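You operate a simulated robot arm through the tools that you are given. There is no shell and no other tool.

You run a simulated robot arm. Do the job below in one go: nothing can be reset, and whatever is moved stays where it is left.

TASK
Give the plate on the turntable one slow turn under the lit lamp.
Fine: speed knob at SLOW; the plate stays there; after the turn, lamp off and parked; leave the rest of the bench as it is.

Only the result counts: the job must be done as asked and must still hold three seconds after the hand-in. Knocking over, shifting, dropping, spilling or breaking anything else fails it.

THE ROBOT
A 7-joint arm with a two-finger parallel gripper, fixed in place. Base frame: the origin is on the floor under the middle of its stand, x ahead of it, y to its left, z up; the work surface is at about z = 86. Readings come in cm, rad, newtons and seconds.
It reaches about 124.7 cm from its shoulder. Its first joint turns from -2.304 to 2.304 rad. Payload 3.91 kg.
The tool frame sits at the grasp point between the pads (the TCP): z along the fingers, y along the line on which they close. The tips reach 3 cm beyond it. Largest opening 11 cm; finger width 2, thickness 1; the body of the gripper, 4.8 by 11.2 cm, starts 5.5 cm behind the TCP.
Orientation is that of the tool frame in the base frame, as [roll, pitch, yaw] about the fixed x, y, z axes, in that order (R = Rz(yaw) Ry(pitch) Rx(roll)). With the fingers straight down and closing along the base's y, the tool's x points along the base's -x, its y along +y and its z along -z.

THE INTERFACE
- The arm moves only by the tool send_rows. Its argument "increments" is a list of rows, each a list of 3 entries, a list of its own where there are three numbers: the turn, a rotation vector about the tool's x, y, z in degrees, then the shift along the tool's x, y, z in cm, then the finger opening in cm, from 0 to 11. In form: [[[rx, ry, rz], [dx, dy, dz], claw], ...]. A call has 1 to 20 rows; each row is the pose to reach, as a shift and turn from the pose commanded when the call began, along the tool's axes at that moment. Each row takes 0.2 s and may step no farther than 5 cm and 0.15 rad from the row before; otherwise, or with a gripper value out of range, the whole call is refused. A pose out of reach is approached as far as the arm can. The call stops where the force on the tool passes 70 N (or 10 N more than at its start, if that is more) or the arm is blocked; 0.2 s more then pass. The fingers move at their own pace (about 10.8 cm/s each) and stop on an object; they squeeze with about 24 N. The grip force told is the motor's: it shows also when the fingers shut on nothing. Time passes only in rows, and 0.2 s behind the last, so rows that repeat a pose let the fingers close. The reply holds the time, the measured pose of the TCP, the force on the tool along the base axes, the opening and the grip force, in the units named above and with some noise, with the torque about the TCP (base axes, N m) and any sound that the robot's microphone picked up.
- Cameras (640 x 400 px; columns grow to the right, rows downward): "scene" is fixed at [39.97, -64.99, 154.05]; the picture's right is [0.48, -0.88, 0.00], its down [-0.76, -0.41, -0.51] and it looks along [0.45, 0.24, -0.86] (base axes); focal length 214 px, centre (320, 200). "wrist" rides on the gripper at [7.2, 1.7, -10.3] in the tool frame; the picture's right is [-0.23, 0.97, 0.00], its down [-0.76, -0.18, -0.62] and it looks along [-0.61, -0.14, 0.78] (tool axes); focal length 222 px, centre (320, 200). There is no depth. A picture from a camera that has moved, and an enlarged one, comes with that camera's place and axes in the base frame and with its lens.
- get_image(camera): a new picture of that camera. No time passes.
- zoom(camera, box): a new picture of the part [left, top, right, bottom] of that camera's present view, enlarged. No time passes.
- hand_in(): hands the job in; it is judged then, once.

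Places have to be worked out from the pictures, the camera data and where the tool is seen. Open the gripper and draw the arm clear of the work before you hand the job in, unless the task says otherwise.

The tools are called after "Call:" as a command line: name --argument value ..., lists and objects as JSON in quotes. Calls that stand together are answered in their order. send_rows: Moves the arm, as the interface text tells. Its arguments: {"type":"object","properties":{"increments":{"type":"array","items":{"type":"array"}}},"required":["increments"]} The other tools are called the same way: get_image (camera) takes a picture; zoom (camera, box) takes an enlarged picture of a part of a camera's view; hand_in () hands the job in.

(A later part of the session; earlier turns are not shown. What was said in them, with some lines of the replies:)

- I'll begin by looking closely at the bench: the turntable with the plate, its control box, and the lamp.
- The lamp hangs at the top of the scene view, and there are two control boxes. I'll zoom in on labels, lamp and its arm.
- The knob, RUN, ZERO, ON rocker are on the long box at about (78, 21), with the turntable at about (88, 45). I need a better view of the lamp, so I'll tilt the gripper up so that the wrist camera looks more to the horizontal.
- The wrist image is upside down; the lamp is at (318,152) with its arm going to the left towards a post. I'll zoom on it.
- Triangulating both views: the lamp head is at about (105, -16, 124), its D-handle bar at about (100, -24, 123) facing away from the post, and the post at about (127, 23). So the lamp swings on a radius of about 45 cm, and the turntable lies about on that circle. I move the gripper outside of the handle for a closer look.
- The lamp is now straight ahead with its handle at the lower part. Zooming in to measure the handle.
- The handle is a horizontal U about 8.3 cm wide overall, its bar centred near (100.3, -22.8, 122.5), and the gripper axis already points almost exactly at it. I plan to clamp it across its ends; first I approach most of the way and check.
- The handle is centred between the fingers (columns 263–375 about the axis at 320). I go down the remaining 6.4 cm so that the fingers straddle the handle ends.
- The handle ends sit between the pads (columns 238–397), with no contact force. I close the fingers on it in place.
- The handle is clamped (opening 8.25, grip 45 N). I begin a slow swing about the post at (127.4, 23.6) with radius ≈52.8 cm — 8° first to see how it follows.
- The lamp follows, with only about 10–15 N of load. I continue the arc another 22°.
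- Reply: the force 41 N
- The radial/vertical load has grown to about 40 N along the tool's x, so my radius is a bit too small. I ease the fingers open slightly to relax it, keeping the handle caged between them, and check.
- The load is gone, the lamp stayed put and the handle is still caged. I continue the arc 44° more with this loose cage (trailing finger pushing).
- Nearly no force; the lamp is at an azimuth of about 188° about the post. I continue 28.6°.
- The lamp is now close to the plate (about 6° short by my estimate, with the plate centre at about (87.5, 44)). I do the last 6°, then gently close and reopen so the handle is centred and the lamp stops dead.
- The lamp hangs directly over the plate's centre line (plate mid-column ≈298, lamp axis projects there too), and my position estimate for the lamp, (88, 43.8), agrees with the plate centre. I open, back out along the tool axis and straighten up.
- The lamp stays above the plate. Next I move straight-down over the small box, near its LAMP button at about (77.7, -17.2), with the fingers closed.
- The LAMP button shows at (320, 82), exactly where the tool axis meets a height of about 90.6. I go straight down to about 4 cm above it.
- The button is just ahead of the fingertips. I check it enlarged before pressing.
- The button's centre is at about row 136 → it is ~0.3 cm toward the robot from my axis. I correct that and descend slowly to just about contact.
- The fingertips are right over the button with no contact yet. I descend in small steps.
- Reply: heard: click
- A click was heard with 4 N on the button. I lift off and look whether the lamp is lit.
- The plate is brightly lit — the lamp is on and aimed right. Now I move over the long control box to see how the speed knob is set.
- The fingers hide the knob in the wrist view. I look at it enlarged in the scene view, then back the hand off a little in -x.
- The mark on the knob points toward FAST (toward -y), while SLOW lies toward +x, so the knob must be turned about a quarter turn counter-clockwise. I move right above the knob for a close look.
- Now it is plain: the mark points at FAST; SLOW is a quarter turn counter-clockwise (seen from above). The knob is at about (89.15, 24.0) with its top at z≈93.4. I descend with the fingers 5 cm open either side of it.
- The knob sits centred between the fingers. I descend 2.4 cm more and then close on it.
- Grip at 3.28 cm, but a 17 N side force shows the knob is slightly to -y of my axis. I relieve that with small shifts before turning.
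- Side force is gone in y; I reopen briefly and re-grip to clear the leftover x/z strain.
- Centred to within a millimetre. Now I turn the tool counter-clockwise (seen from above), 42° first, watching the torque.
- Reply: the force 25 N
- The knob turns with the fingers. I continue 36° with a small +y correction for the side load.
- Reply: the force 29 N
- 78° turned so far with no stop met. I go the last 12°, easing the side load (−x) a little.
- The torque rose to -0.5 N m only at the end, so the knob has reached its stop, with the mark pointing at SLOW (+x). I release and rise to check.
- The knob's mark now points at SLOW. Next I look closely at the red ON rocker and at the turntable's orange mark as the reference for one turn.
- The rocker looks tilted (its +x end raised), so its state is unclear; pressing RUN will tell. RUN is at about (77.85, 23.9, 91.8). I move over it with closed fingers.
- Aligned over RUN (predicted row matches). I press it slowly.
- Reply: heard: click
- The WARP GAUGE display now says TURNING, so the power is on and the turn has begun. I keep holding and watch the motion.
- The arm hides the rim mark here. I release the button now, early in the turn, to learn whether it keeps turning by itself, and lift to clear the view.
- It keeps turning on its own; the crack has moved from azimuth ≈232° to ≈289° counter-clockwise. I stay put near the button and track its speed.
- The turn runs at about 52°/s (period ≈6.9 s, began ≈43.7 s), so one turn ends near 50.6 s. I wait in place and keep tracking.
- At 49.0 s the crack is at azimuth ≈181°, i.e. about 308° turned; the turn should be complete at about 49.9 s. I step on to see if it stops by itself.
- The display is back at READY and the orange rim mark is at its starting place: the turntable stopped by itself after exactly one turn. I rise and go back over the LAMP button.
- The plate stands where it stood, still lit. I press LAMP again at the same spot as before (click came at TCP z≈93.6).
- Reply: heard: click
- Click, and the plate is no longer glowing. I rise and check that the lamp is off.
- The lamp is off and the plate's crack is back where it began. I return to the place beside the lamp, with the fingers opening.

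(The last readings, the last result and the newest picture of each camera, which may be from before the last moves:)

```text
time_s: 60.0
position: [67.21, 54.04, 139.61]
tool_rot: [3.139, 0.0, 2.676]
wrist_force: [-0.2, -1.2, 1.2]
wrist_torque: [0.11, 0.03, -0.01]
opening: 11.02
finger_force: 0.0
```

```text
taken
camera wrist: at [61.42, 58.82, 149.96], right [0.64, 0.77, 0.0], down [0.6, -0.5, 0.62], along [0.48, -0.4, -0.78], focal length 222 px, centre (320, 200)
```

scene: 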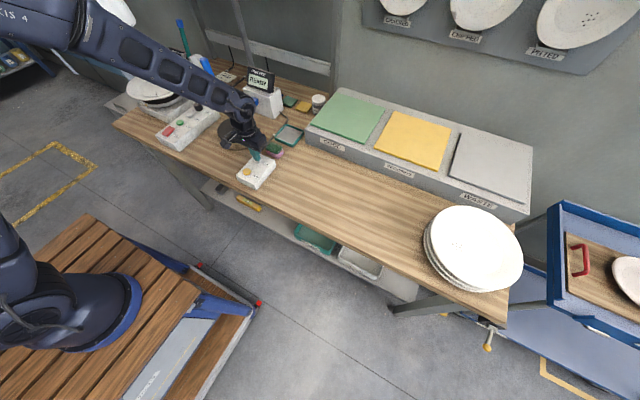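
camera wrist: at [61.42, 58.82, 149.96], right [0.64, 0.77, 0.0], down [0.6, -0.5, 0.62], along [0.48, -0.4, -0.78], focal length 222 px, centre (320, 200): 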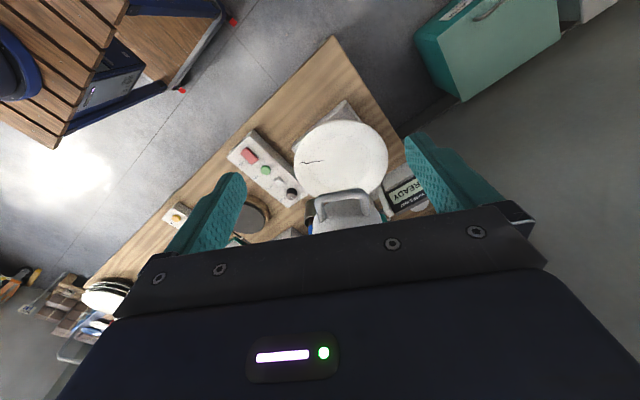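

Same view as when I left it. I tilt the gripper back to 40° and look before closing in on the handle.

Call:
send_rows --increments '[[[0, -8, 0], [0, 0, 0], 11], [[0, -16, 0], [0, 0, 0], 11], [[0, -24, 0], [0, 0, 0], 11], [[0, -32, 0], [0, 0, 0], 11], [[0, -40, 0], [0, 0, 0], 11]]'

Call:
get_image --camera "wrist"

```text
time_s: 61.2
position: [67.42, 54.05, 139.55]
tool_rot: [3.14, 0.7, 2.679]
wrist_force: [0.4, -1.1, -1.0]
wrist_torque: [0.02, 0.03, -0.01]
opening: 11.04
finger_force: 0.1
```

```text
taken
camera wrist: at [57.26, 61.07, 142.86], right [0.59, 0.79, 0.15], down [0.08, -0.24, 0.97], along [0.8, -0.56, -0.21], focal length 222 px, centre (320, 200)
```

wrist: 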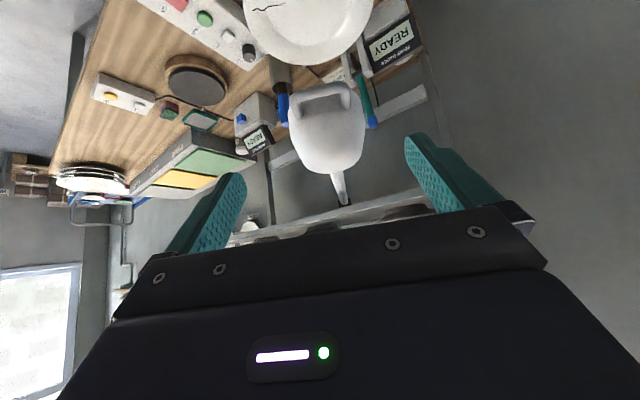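

The handle is centred on the tool axis (columns 288–352). I move in along the tool axis to straddle it again.

Call:
send_rows --increments '[[[0, 0, 0], [0, 0, 4.5], 11], [[0, 0, 0], [0, 0, 9], 11], [[0, 0, 0], [0, 0, 13], 11], [[0, 0, 0], [0, 0, 16], 11], [[0, 0, 0], [0, 0, 18.5], 11], [[0, 0, 0], [0, 0, 20.5], 11], [[0, 0, 0], [0, 0, 22], 11]]'

Call:
get_image --camera "wrist"

```text
time_s: 62.8
position: [80.02, 47.73, 122.76]
tool_rot: [3.14, 0.697, 2.677]
wrist_force: [0.0, 0.0, 0.5]
wrist_torque: [0.0, -0.04, 0.03]
opening: 10.99
finger_force: 0.1
```

```text
taken
camera wrist: at [69.89, 54.66, 126.03], right [0.59, 0.79, 0.15], down [0.08, -0.24, 0.97], along [0.8, -0.56, -0.21], focal length 222 px, centre (320, 200)
```

wrist: 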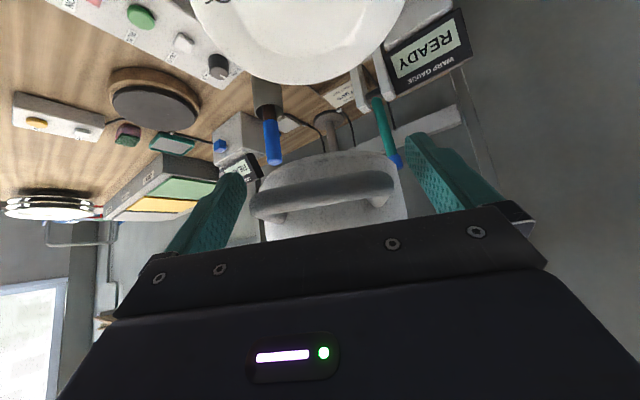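

The handle is between the fingers again. I narrow the cage to 9.2 cm and swing the lamp back along the same arc, 41.8° first.

Call:
send_rows --increments '[[[0, 0, 0], [0, 0, 0], 9.2], [[-1.415, 0, -1.685], [-0.03, -2.027, 0.025], 9.2], [[-2.829, 0, -3.37], [-0.119, -4.051, 0.1], 9.2], [[-4.244, 0, -5.056], [-0.268, -6.069, 0.225], 9.2], [[-5.658, 0, -6.741], [-0.476, -8.078, 0.4], 9.2], [[-7.073, 0, -8.426], [-0.743, -10.075, 0.624], 9.2], [[-8.488, 0, -10.111], [-1.069, -12.057, 0.897], 9.2], [[-9.902, 0, -11.796], [-1.452, -14.022, 1.219], 9.2], [[-11.317, 0, -13.482], [-1.893, -15.965, 1.589], 9.2], [[-12.731, 0, -15.167], [-2.391, -17.885, 2.007], 9.2], [[-14.146, 0, -16.852], [-2.945, -19.779, 2.472], 9.2], [[-15.561, 0, -18.537], [-3.554, -21.644, 2.984], 9.2], [[-16.975, 0, -20.222], [-4.218, -23.477, 3.541], 9.2], [[-18.39, 0, -21.908], [-4.935, -25.275, 4.143], 9.2], [[-19.804, 0, -23.593], [-5.704, -27.036, 4.788], 9.2], [[-21.219, 0, -25.278], [-6.525, -28.757, 5.477], 9.2], [[-22.634, 0, -26.963], [-7.396, -30.436, 6.208], 9.2], [[-24.048, 0, -28.648], [-8.315, -32.07, 6.98], 9.2], [[-25.463, 0, -30.334], [-9.282, -33.656, 7.791], 9.2], [[-26.877, 0, -32.019], [-10.294, -35.193, 8.641], 9.2]]'

Call:
get_image --camera "wrist"

Call:
get_image --camera "scene"

```text
time_s: 67.0
position: [76.16, 10.38, 122.78]
tool_rot: [-3.141, 0.698, -2.876]
wrist_force: [0.1, 0.0, 1.3]
wrist_torque: [-0.03, -0.01, 0.0]
opening: 9.21
finger_force: 0.0
```

```text
taken
camera wrist: at [64.0, 8.76, 126.14], right [-0.09, 0.99, 0.15], down [0.22, -0.12, 0.97], along [0.97, 0.12, -0.21], focal length 222 px, centre (320, 200)
```

wrist: 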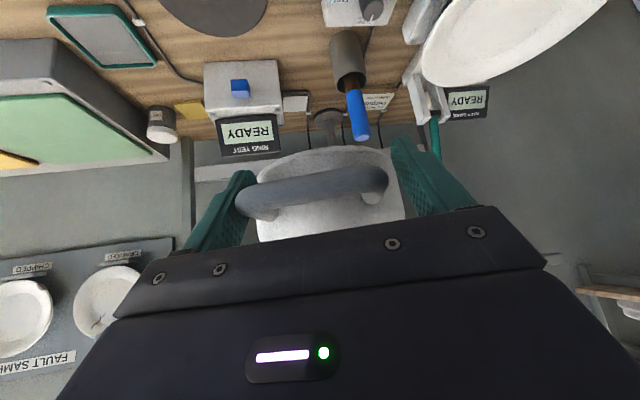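

```text
taken
```

scene: 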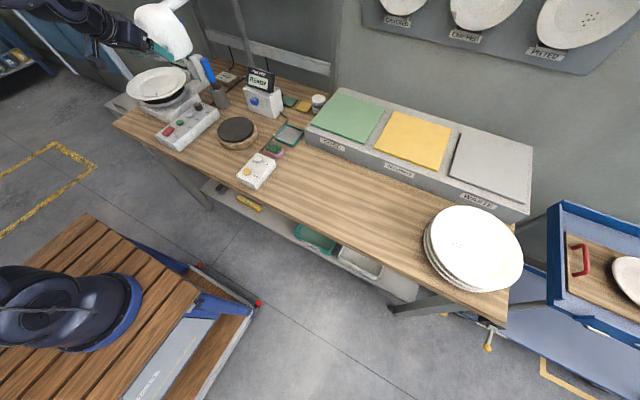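

No load; the lamp follows. I swing on 39.6°, leaving the last 5° for a slow finish.

Call:
send_rows --increments '[[[-1.415, 0, -1.685], [-0.03, -2.027, 0.025], 9.2], [[-2.829, 0, -3.37], [-0.119, -4.051, 0.1], 9.2], [[-4.244, 0, -5.056], [-0.268, -6.069, 0.225], 9.2], [[-5.658, 0, -6.741], [-0.476, -8.078, 0.4], 9.2], [[-7.073, 0, -8.426], [-0.743, -10.075, 0.624], 9.2], [[-8.488, 0, -10.111], [-1.069, -12.057, 0.897], 9.2], [[-9.902, 0, -11.796], [-1.452, -14.022, 1.219], 9.2], [[-11.317, 0, -13.482], [-1.893, -15.965, 1.589], 9.2], [[-12.731, 0, -15.167], [-2.391, -17.885, 2.007], 9.2], [[-14.146, 0, -16.852], [-2.945, -19.779, 2.472], 9.2], [[-15.561, 0, -18.537], [-3.554, -21.644, 2.984], 9.2], [[-16.975, 0, -20.222], [-4.218, -23.477, 3.541], 9.2], [[-18.39, 0, -21.908], [-4.935, -25.275, 4.143], 9.2], [[-19.804, 0, -23.593], [-5.704, -27.036, 4.788], 9.2], [[-21.219, 0, -25.278], [-6.525, -28.757, 5.477], 9.2], [[-22.634, 0, -26.963], [-7.396, -30.436, 6.208], 9.2], [[-24.048, 0, -28.648], [-8.315, -32.07, 6.98], 9.2], [[-25.463, 0, -30.334], [-9.282, -33.656, 7.791], 9.2]]'

Call:
get_image --camera "wrist"

Call:
get_image --camera "scene"

```text
time_s: 70.8
position: [96.8, -19.05, 122.85]
tool_rot: [-3.141, 0.7, -2.185]
wrist_force: [-2.3, -3.3, -3.0]
wrist_torque: [-0.14, 0.24, -0.2]
opening: 9.19
finger_force: 0.2
```

```text
taken
camera wrist: at [88.37, -28.03, 126.15], right [-0.7, 0.7, 0.15], down [0.25, 0.05, 0.97], along [0.67, 0.71, -0.21], focal length 222 px, centre (320, 200)
```

wrist: 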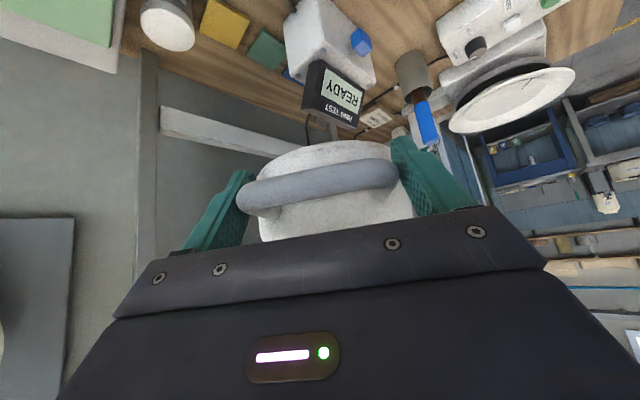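

```text
taken
```

scene: 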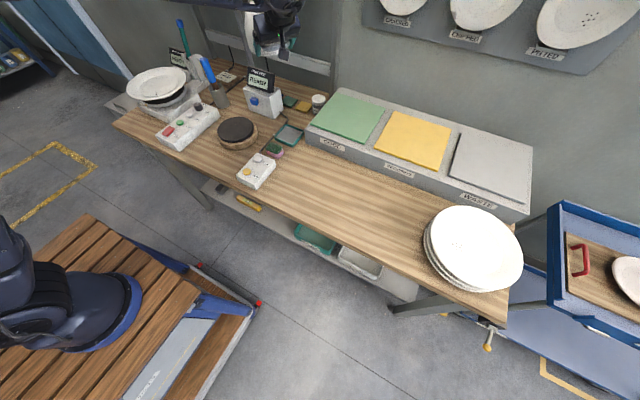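

About 5° remain to the parking place. I finish slowly, then centre the handle by narrowing the fingers to 8.3 cm.

Call:
send_rows --increments '[[[-0.836, 0, -0.996], [-0.01, -1.198, 0.009], 9.2], [[-1.672, 0, -1.992], [-0.042, -2.395, 0.035], 9.2], [[-2.508, 0, -2.987], [-0.094, -3.591, 0.079], 9.2], [[-3.344, 0, -3.983], [-0.167, -4.785, 0.14], 9.2], [[-3.344, 0, -3.983], [-0.167, -4.785, 0.14], 9.2], [[-3.344, 0, -3.983], [-0.167, -4.785, 0.14], 8.3], [[-3.344, 0, -3.983], [-0.167, -4.785, 0.14], 8.3]]'

Call:
get_image --camera "wrist"

Call:
zoom --camera "scene" --box '[230, 0, 350, 75]'

```text
time_s: 72.4
position: [100.82, -21.82, 122.74]
tool_rot: [-3.141, 0.697, -2.098]
wrist_force: [-3.6, -11.1, -2.6]
wrist_torque: [0.76, -0.36, 0.08]
opening: 8.33
finger_force: 44.3
```

```text
taken
camera wrist: at [93.13, -31.6, 126.12], right [-0.75, 0.64, 0.15], down [0.25, 0.07, 0.97], along [0.61, 0.76, -0.21], focal length 222 px, centre (320, 200)
```

wrist: 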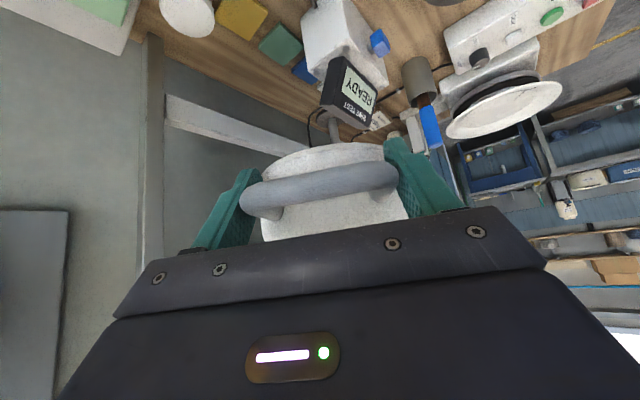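

```text
5.33 times, centred on (290, 38) of scene
camera zoom: at [39.97, -64.99, 154.05], right [0.48, -0.88, 0.0], down [-0.76, -0.41, -0.51], along [0.45, 0.24, -0.86], focal length 1144 px, centre (480, 1067)
```

zoom: 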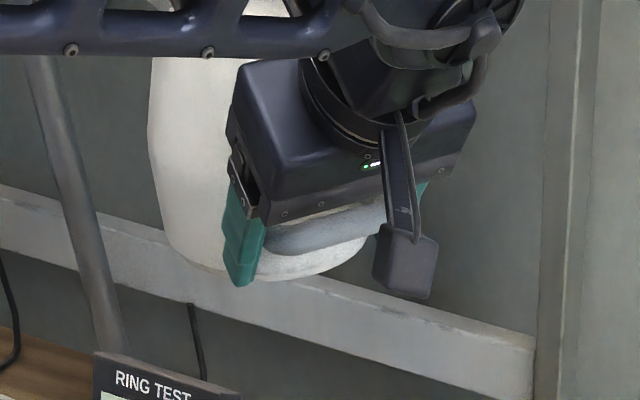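

Pose and view match the moment I first gripped the lamp. I open the fingers and back out along the tool axis.

Call:
send_rows --increments '[[[0, 0, 0], [0, 0, 0], 9.5], [[0, 0, 0], [0, 0, 0], 11], [[0, 0, 0], [0, 0, 0], 11], [[0, 0, 0], [0, 0, -2], 11], [[0, 0, 0], [0, 0, -5], 11], [[0, 0, 0], [0.3, 0, -9], 11], [[0, 0, 0], [0.6, 0, -13], 11], [[0, 0, 0], [1, 0, -17], 11], [[0, 0, 0], [1.2, 0, -20], 11]]'

Call:
get_image --camera "wrist"

Call:
zoom --camera "scene" --box '[230, 0, 350, 75]'

```text
time_s: 74.4
position: [93.95, -33.41, 137.3]
tool_rot: [-3.142, 0.698, -2.094]
wrist_force: [0.7, -0.4, 0.2]
wrist_torque: [0.0, 0.03, -0.02]
opening: 11.01
finger_force: 0.1
```

```text
taken
camera wrist: at [86.51, -43.16, 140.62], right [-0.76, 0.64, 0.15], down [0.25, 0.07, 0.97], along [0.61, 0.77, -0.21], focal length 222 px, centre (320, 200)
```

wrist: 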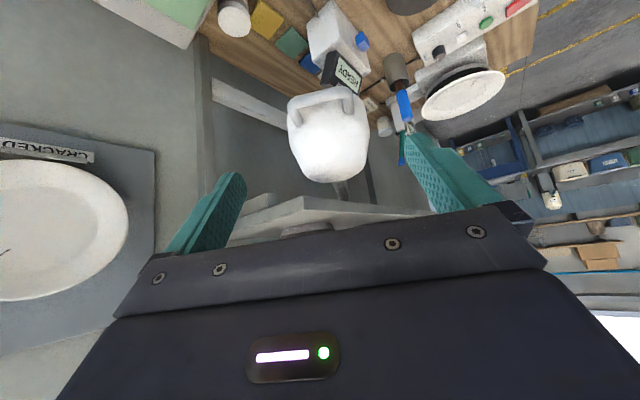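

```text
5.33 times, centred on (290, 38) of scene
camera zoom: at [39.97, -64.99, 154.05], right [0.48, -0.88, 0.0], down [-0.76, -0.41, -0.51], along [0.45, 0.24, -0.86], focal length 1144 px, centre (480, 1067)
```

zoom: 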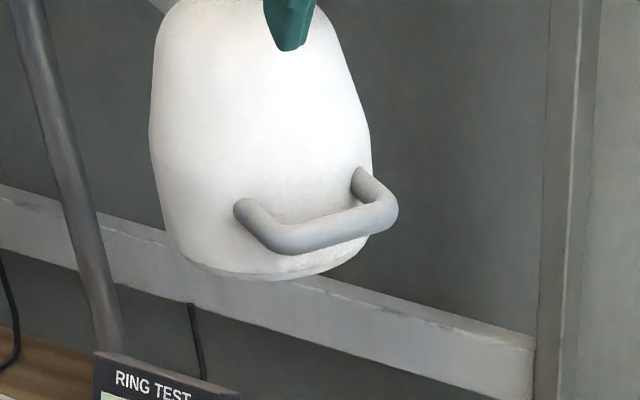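

The lamp is back in its parked place (within about 2 px of the first picture). I now draw the arm back to its starting place.

Call:
send_rows --increments '[[[0, 0, 0], [0, 0, -3], 11], [[3.86, 0, 4.6], [-0.75, 3.65, -3.0], 11], [[7.72, 0, 9.2], [-1.5, 7.3, -3.0], 11], [[11.58, 0, 13.8], [-2.25, 10.95, -3.0], 11], [[15.44, 0, 18.4], [-3.0, 14.6, -3.0], 11], [[19.3, 0, 23.0], [-3.75, 18.25, -3.0], 11], [[23.16, 0, 27.6], [-4.5, 21.9, -3.0], 11], [[27.02, 0, 32.2], [-5.25, 25.55, -3.0], 11], [[30.88, 0, 36.8], [-6.0, 29.2, -3.0], 11], [[34.74, 0, 41.4], [-6.75, 32.85, -2.8], 11], [[38.6, 0, 46.0], [-7.5, 36.5, -2.3], 11]]'

Call:
send_rows --increments '[[[0, 8, 0], [0, 0, 0], 11], [[0, 16, 0], [0, 0, 0], 11], [[0, 24, 0], [0, 0, 0], 11], [[0, 32, 0], [0, 0, 0], 11], [[0, 40, 0], [0, 0, 0], 11]]'

Call:
get_image --camera "scene"

Call:
get_image --camera "wrist"

Call:
zoom --camera "scene" --box '[100, 0, 260, 160]'

Call:
zoom --camera "scene" --box '[210, 60, 340, 200]'

Call:
zoom --camera "scene" --box '[150, 95, 225, 155]'

```text
time_s: 76.8
position: [64.46, -11.51, 143.69]
tool_rot: [-3.141, 0.698, 3.139]
wrist_force: [0.4, -1.0, -0.5]
wrist_torque: [0.04, 0.01, 0.06]
opening: 10.99
finger_force: 0.1
```

```text
time_s: 78.0
position: [64.41, -11.68, 143.99]
tool_rot: [-3.141, 0.0, 3.14]
wrist_force: [-0.4, 0.5, 0.3]
wrist_torque: [-0.03, -0.05, -0.01]
opening: 11.01
finger_force: 0.3
```

```text
taken
```

scene: 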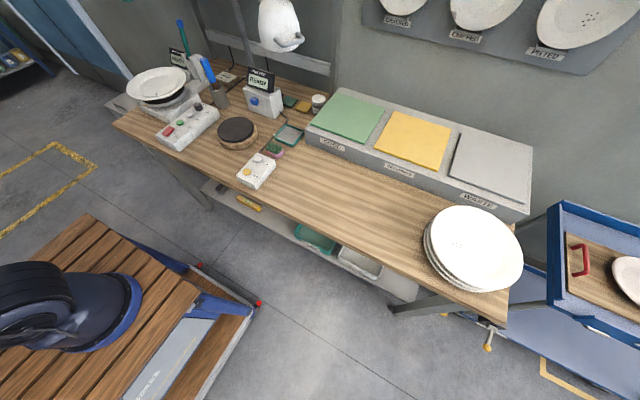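

```text
taken
camera wrist: at [57.18, -9.99, 154.33], right [0.23, 0.97, 0.0], down [0.76, -0.18, 0.62], along [0.61, -0.14, -0.78], focal length 222 px, centre (320, 200)
```

wrist: 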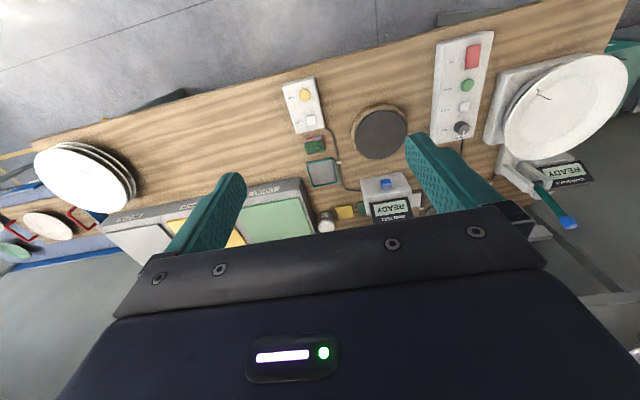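

```text
2.50 times, centred on (180, 80) of scene
camera zoom: at [39.97, -64.99, 154.05], right [0.48, -0.88, 0.0], down [-0.76, -0.41, -0.51], along [0.45, 0.24, -0.86], focal length 536 px, centre (670, 500)
```

zoom: 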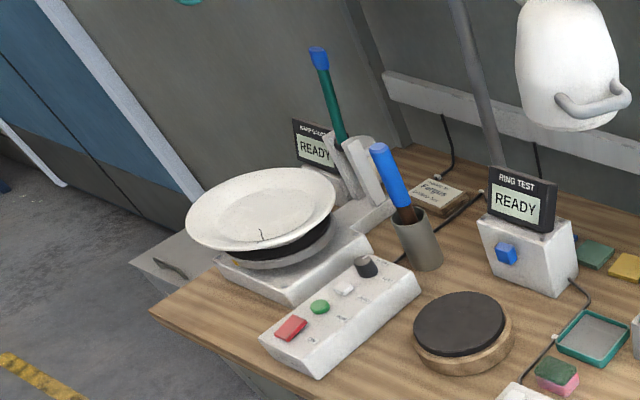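

```text
2.86 times, centred on (275, 130) of scene
camera zoom: at [39.97, -64.99, 154.05], right [0.48, -0.88, 0.0], down [-0.76, -0.41, -0.51], along [0.45, 0.24, -0.86], focal length 613 px, centre (449, 400)
```

zoom: 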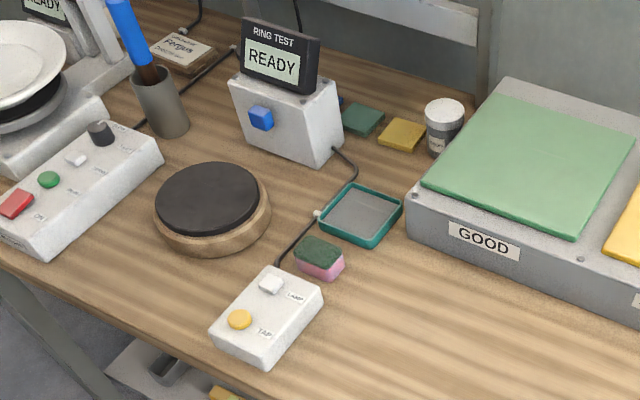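

```text
6.67 times, centred on (188, 125) of scene
camera zoom: at [39.97, -64.99, 154.05], right [0.48, -0.88, 0.0], down [-0.76, -0.41, -0.51], along [0.45, 0.24, -0.86], focal length 1430 px, centre (1203, 700)
```

zoom: 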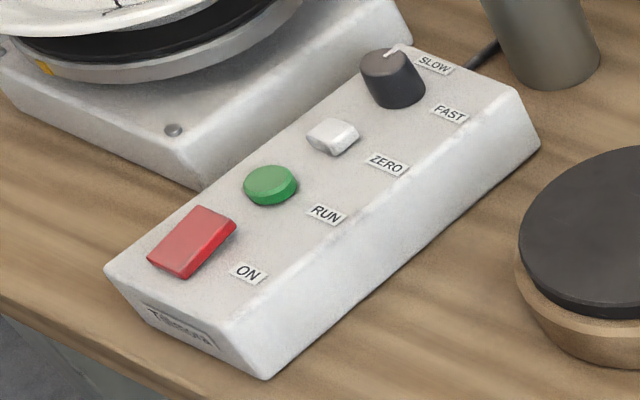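

Everything on the bench matches the first pictures: the plate and its crack in place, the knob at SLOW, both displays READY, and the boxes unshifted. One last check of the lamp against its first zoom.

Call:
zoom --camera "scene" --box '[190, 0, 350, 100]'

```text
4.00 times, centred on (270, 50) of scene
camera zoom: at [39.97, -64.99, 154.05], right [0.48, -0.88, 0.0], down [-0.76, -0.41, -0.51], along [0.45, 0.24, -0.86], focal length 858 px, centre (520, 800)
```

zoom: 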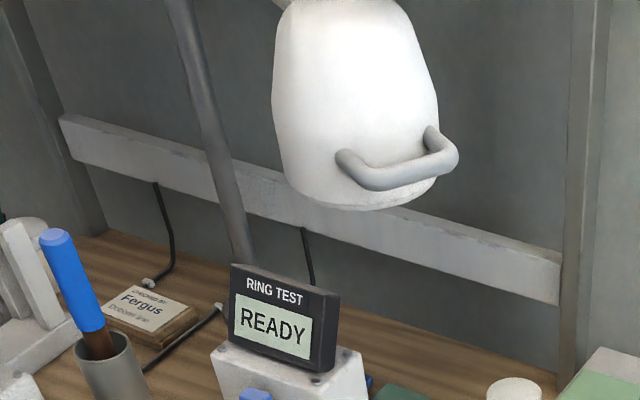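

The lamp is off and parked within about 0.2 cm of where it started. The gripper is open and clear of the work, so I hand in.

Call:
hand_in

```text
The job is handed in.
```

The plate had one full slow turn under the lit lamp, and I've handed the job in. No verdict came back with the hand-in.

- **Speed knob:** it was at FAST, so I turned it to its stop at SLOW before running.
- **Turn:** I pressed RUN once. The gauge display went from READY to TURNING and back to READY. The turntable stopped by itself with its rim mark back at the start.
- **Plate:** it is still on the turntable, in its starting place and orientation.
- **Lamp:** I swung it over the plate and switched it on for the turn. Afterwards I switched it off and swung it back to within about 0.2 cm of its parked place.
- **Rest of the bench:** the last pictures match the first ones. The turntable was already powered, so I left the ON rocker alone, and I did not press ZERO or TAP.

The gripper is open and the arm is back at its starting position.
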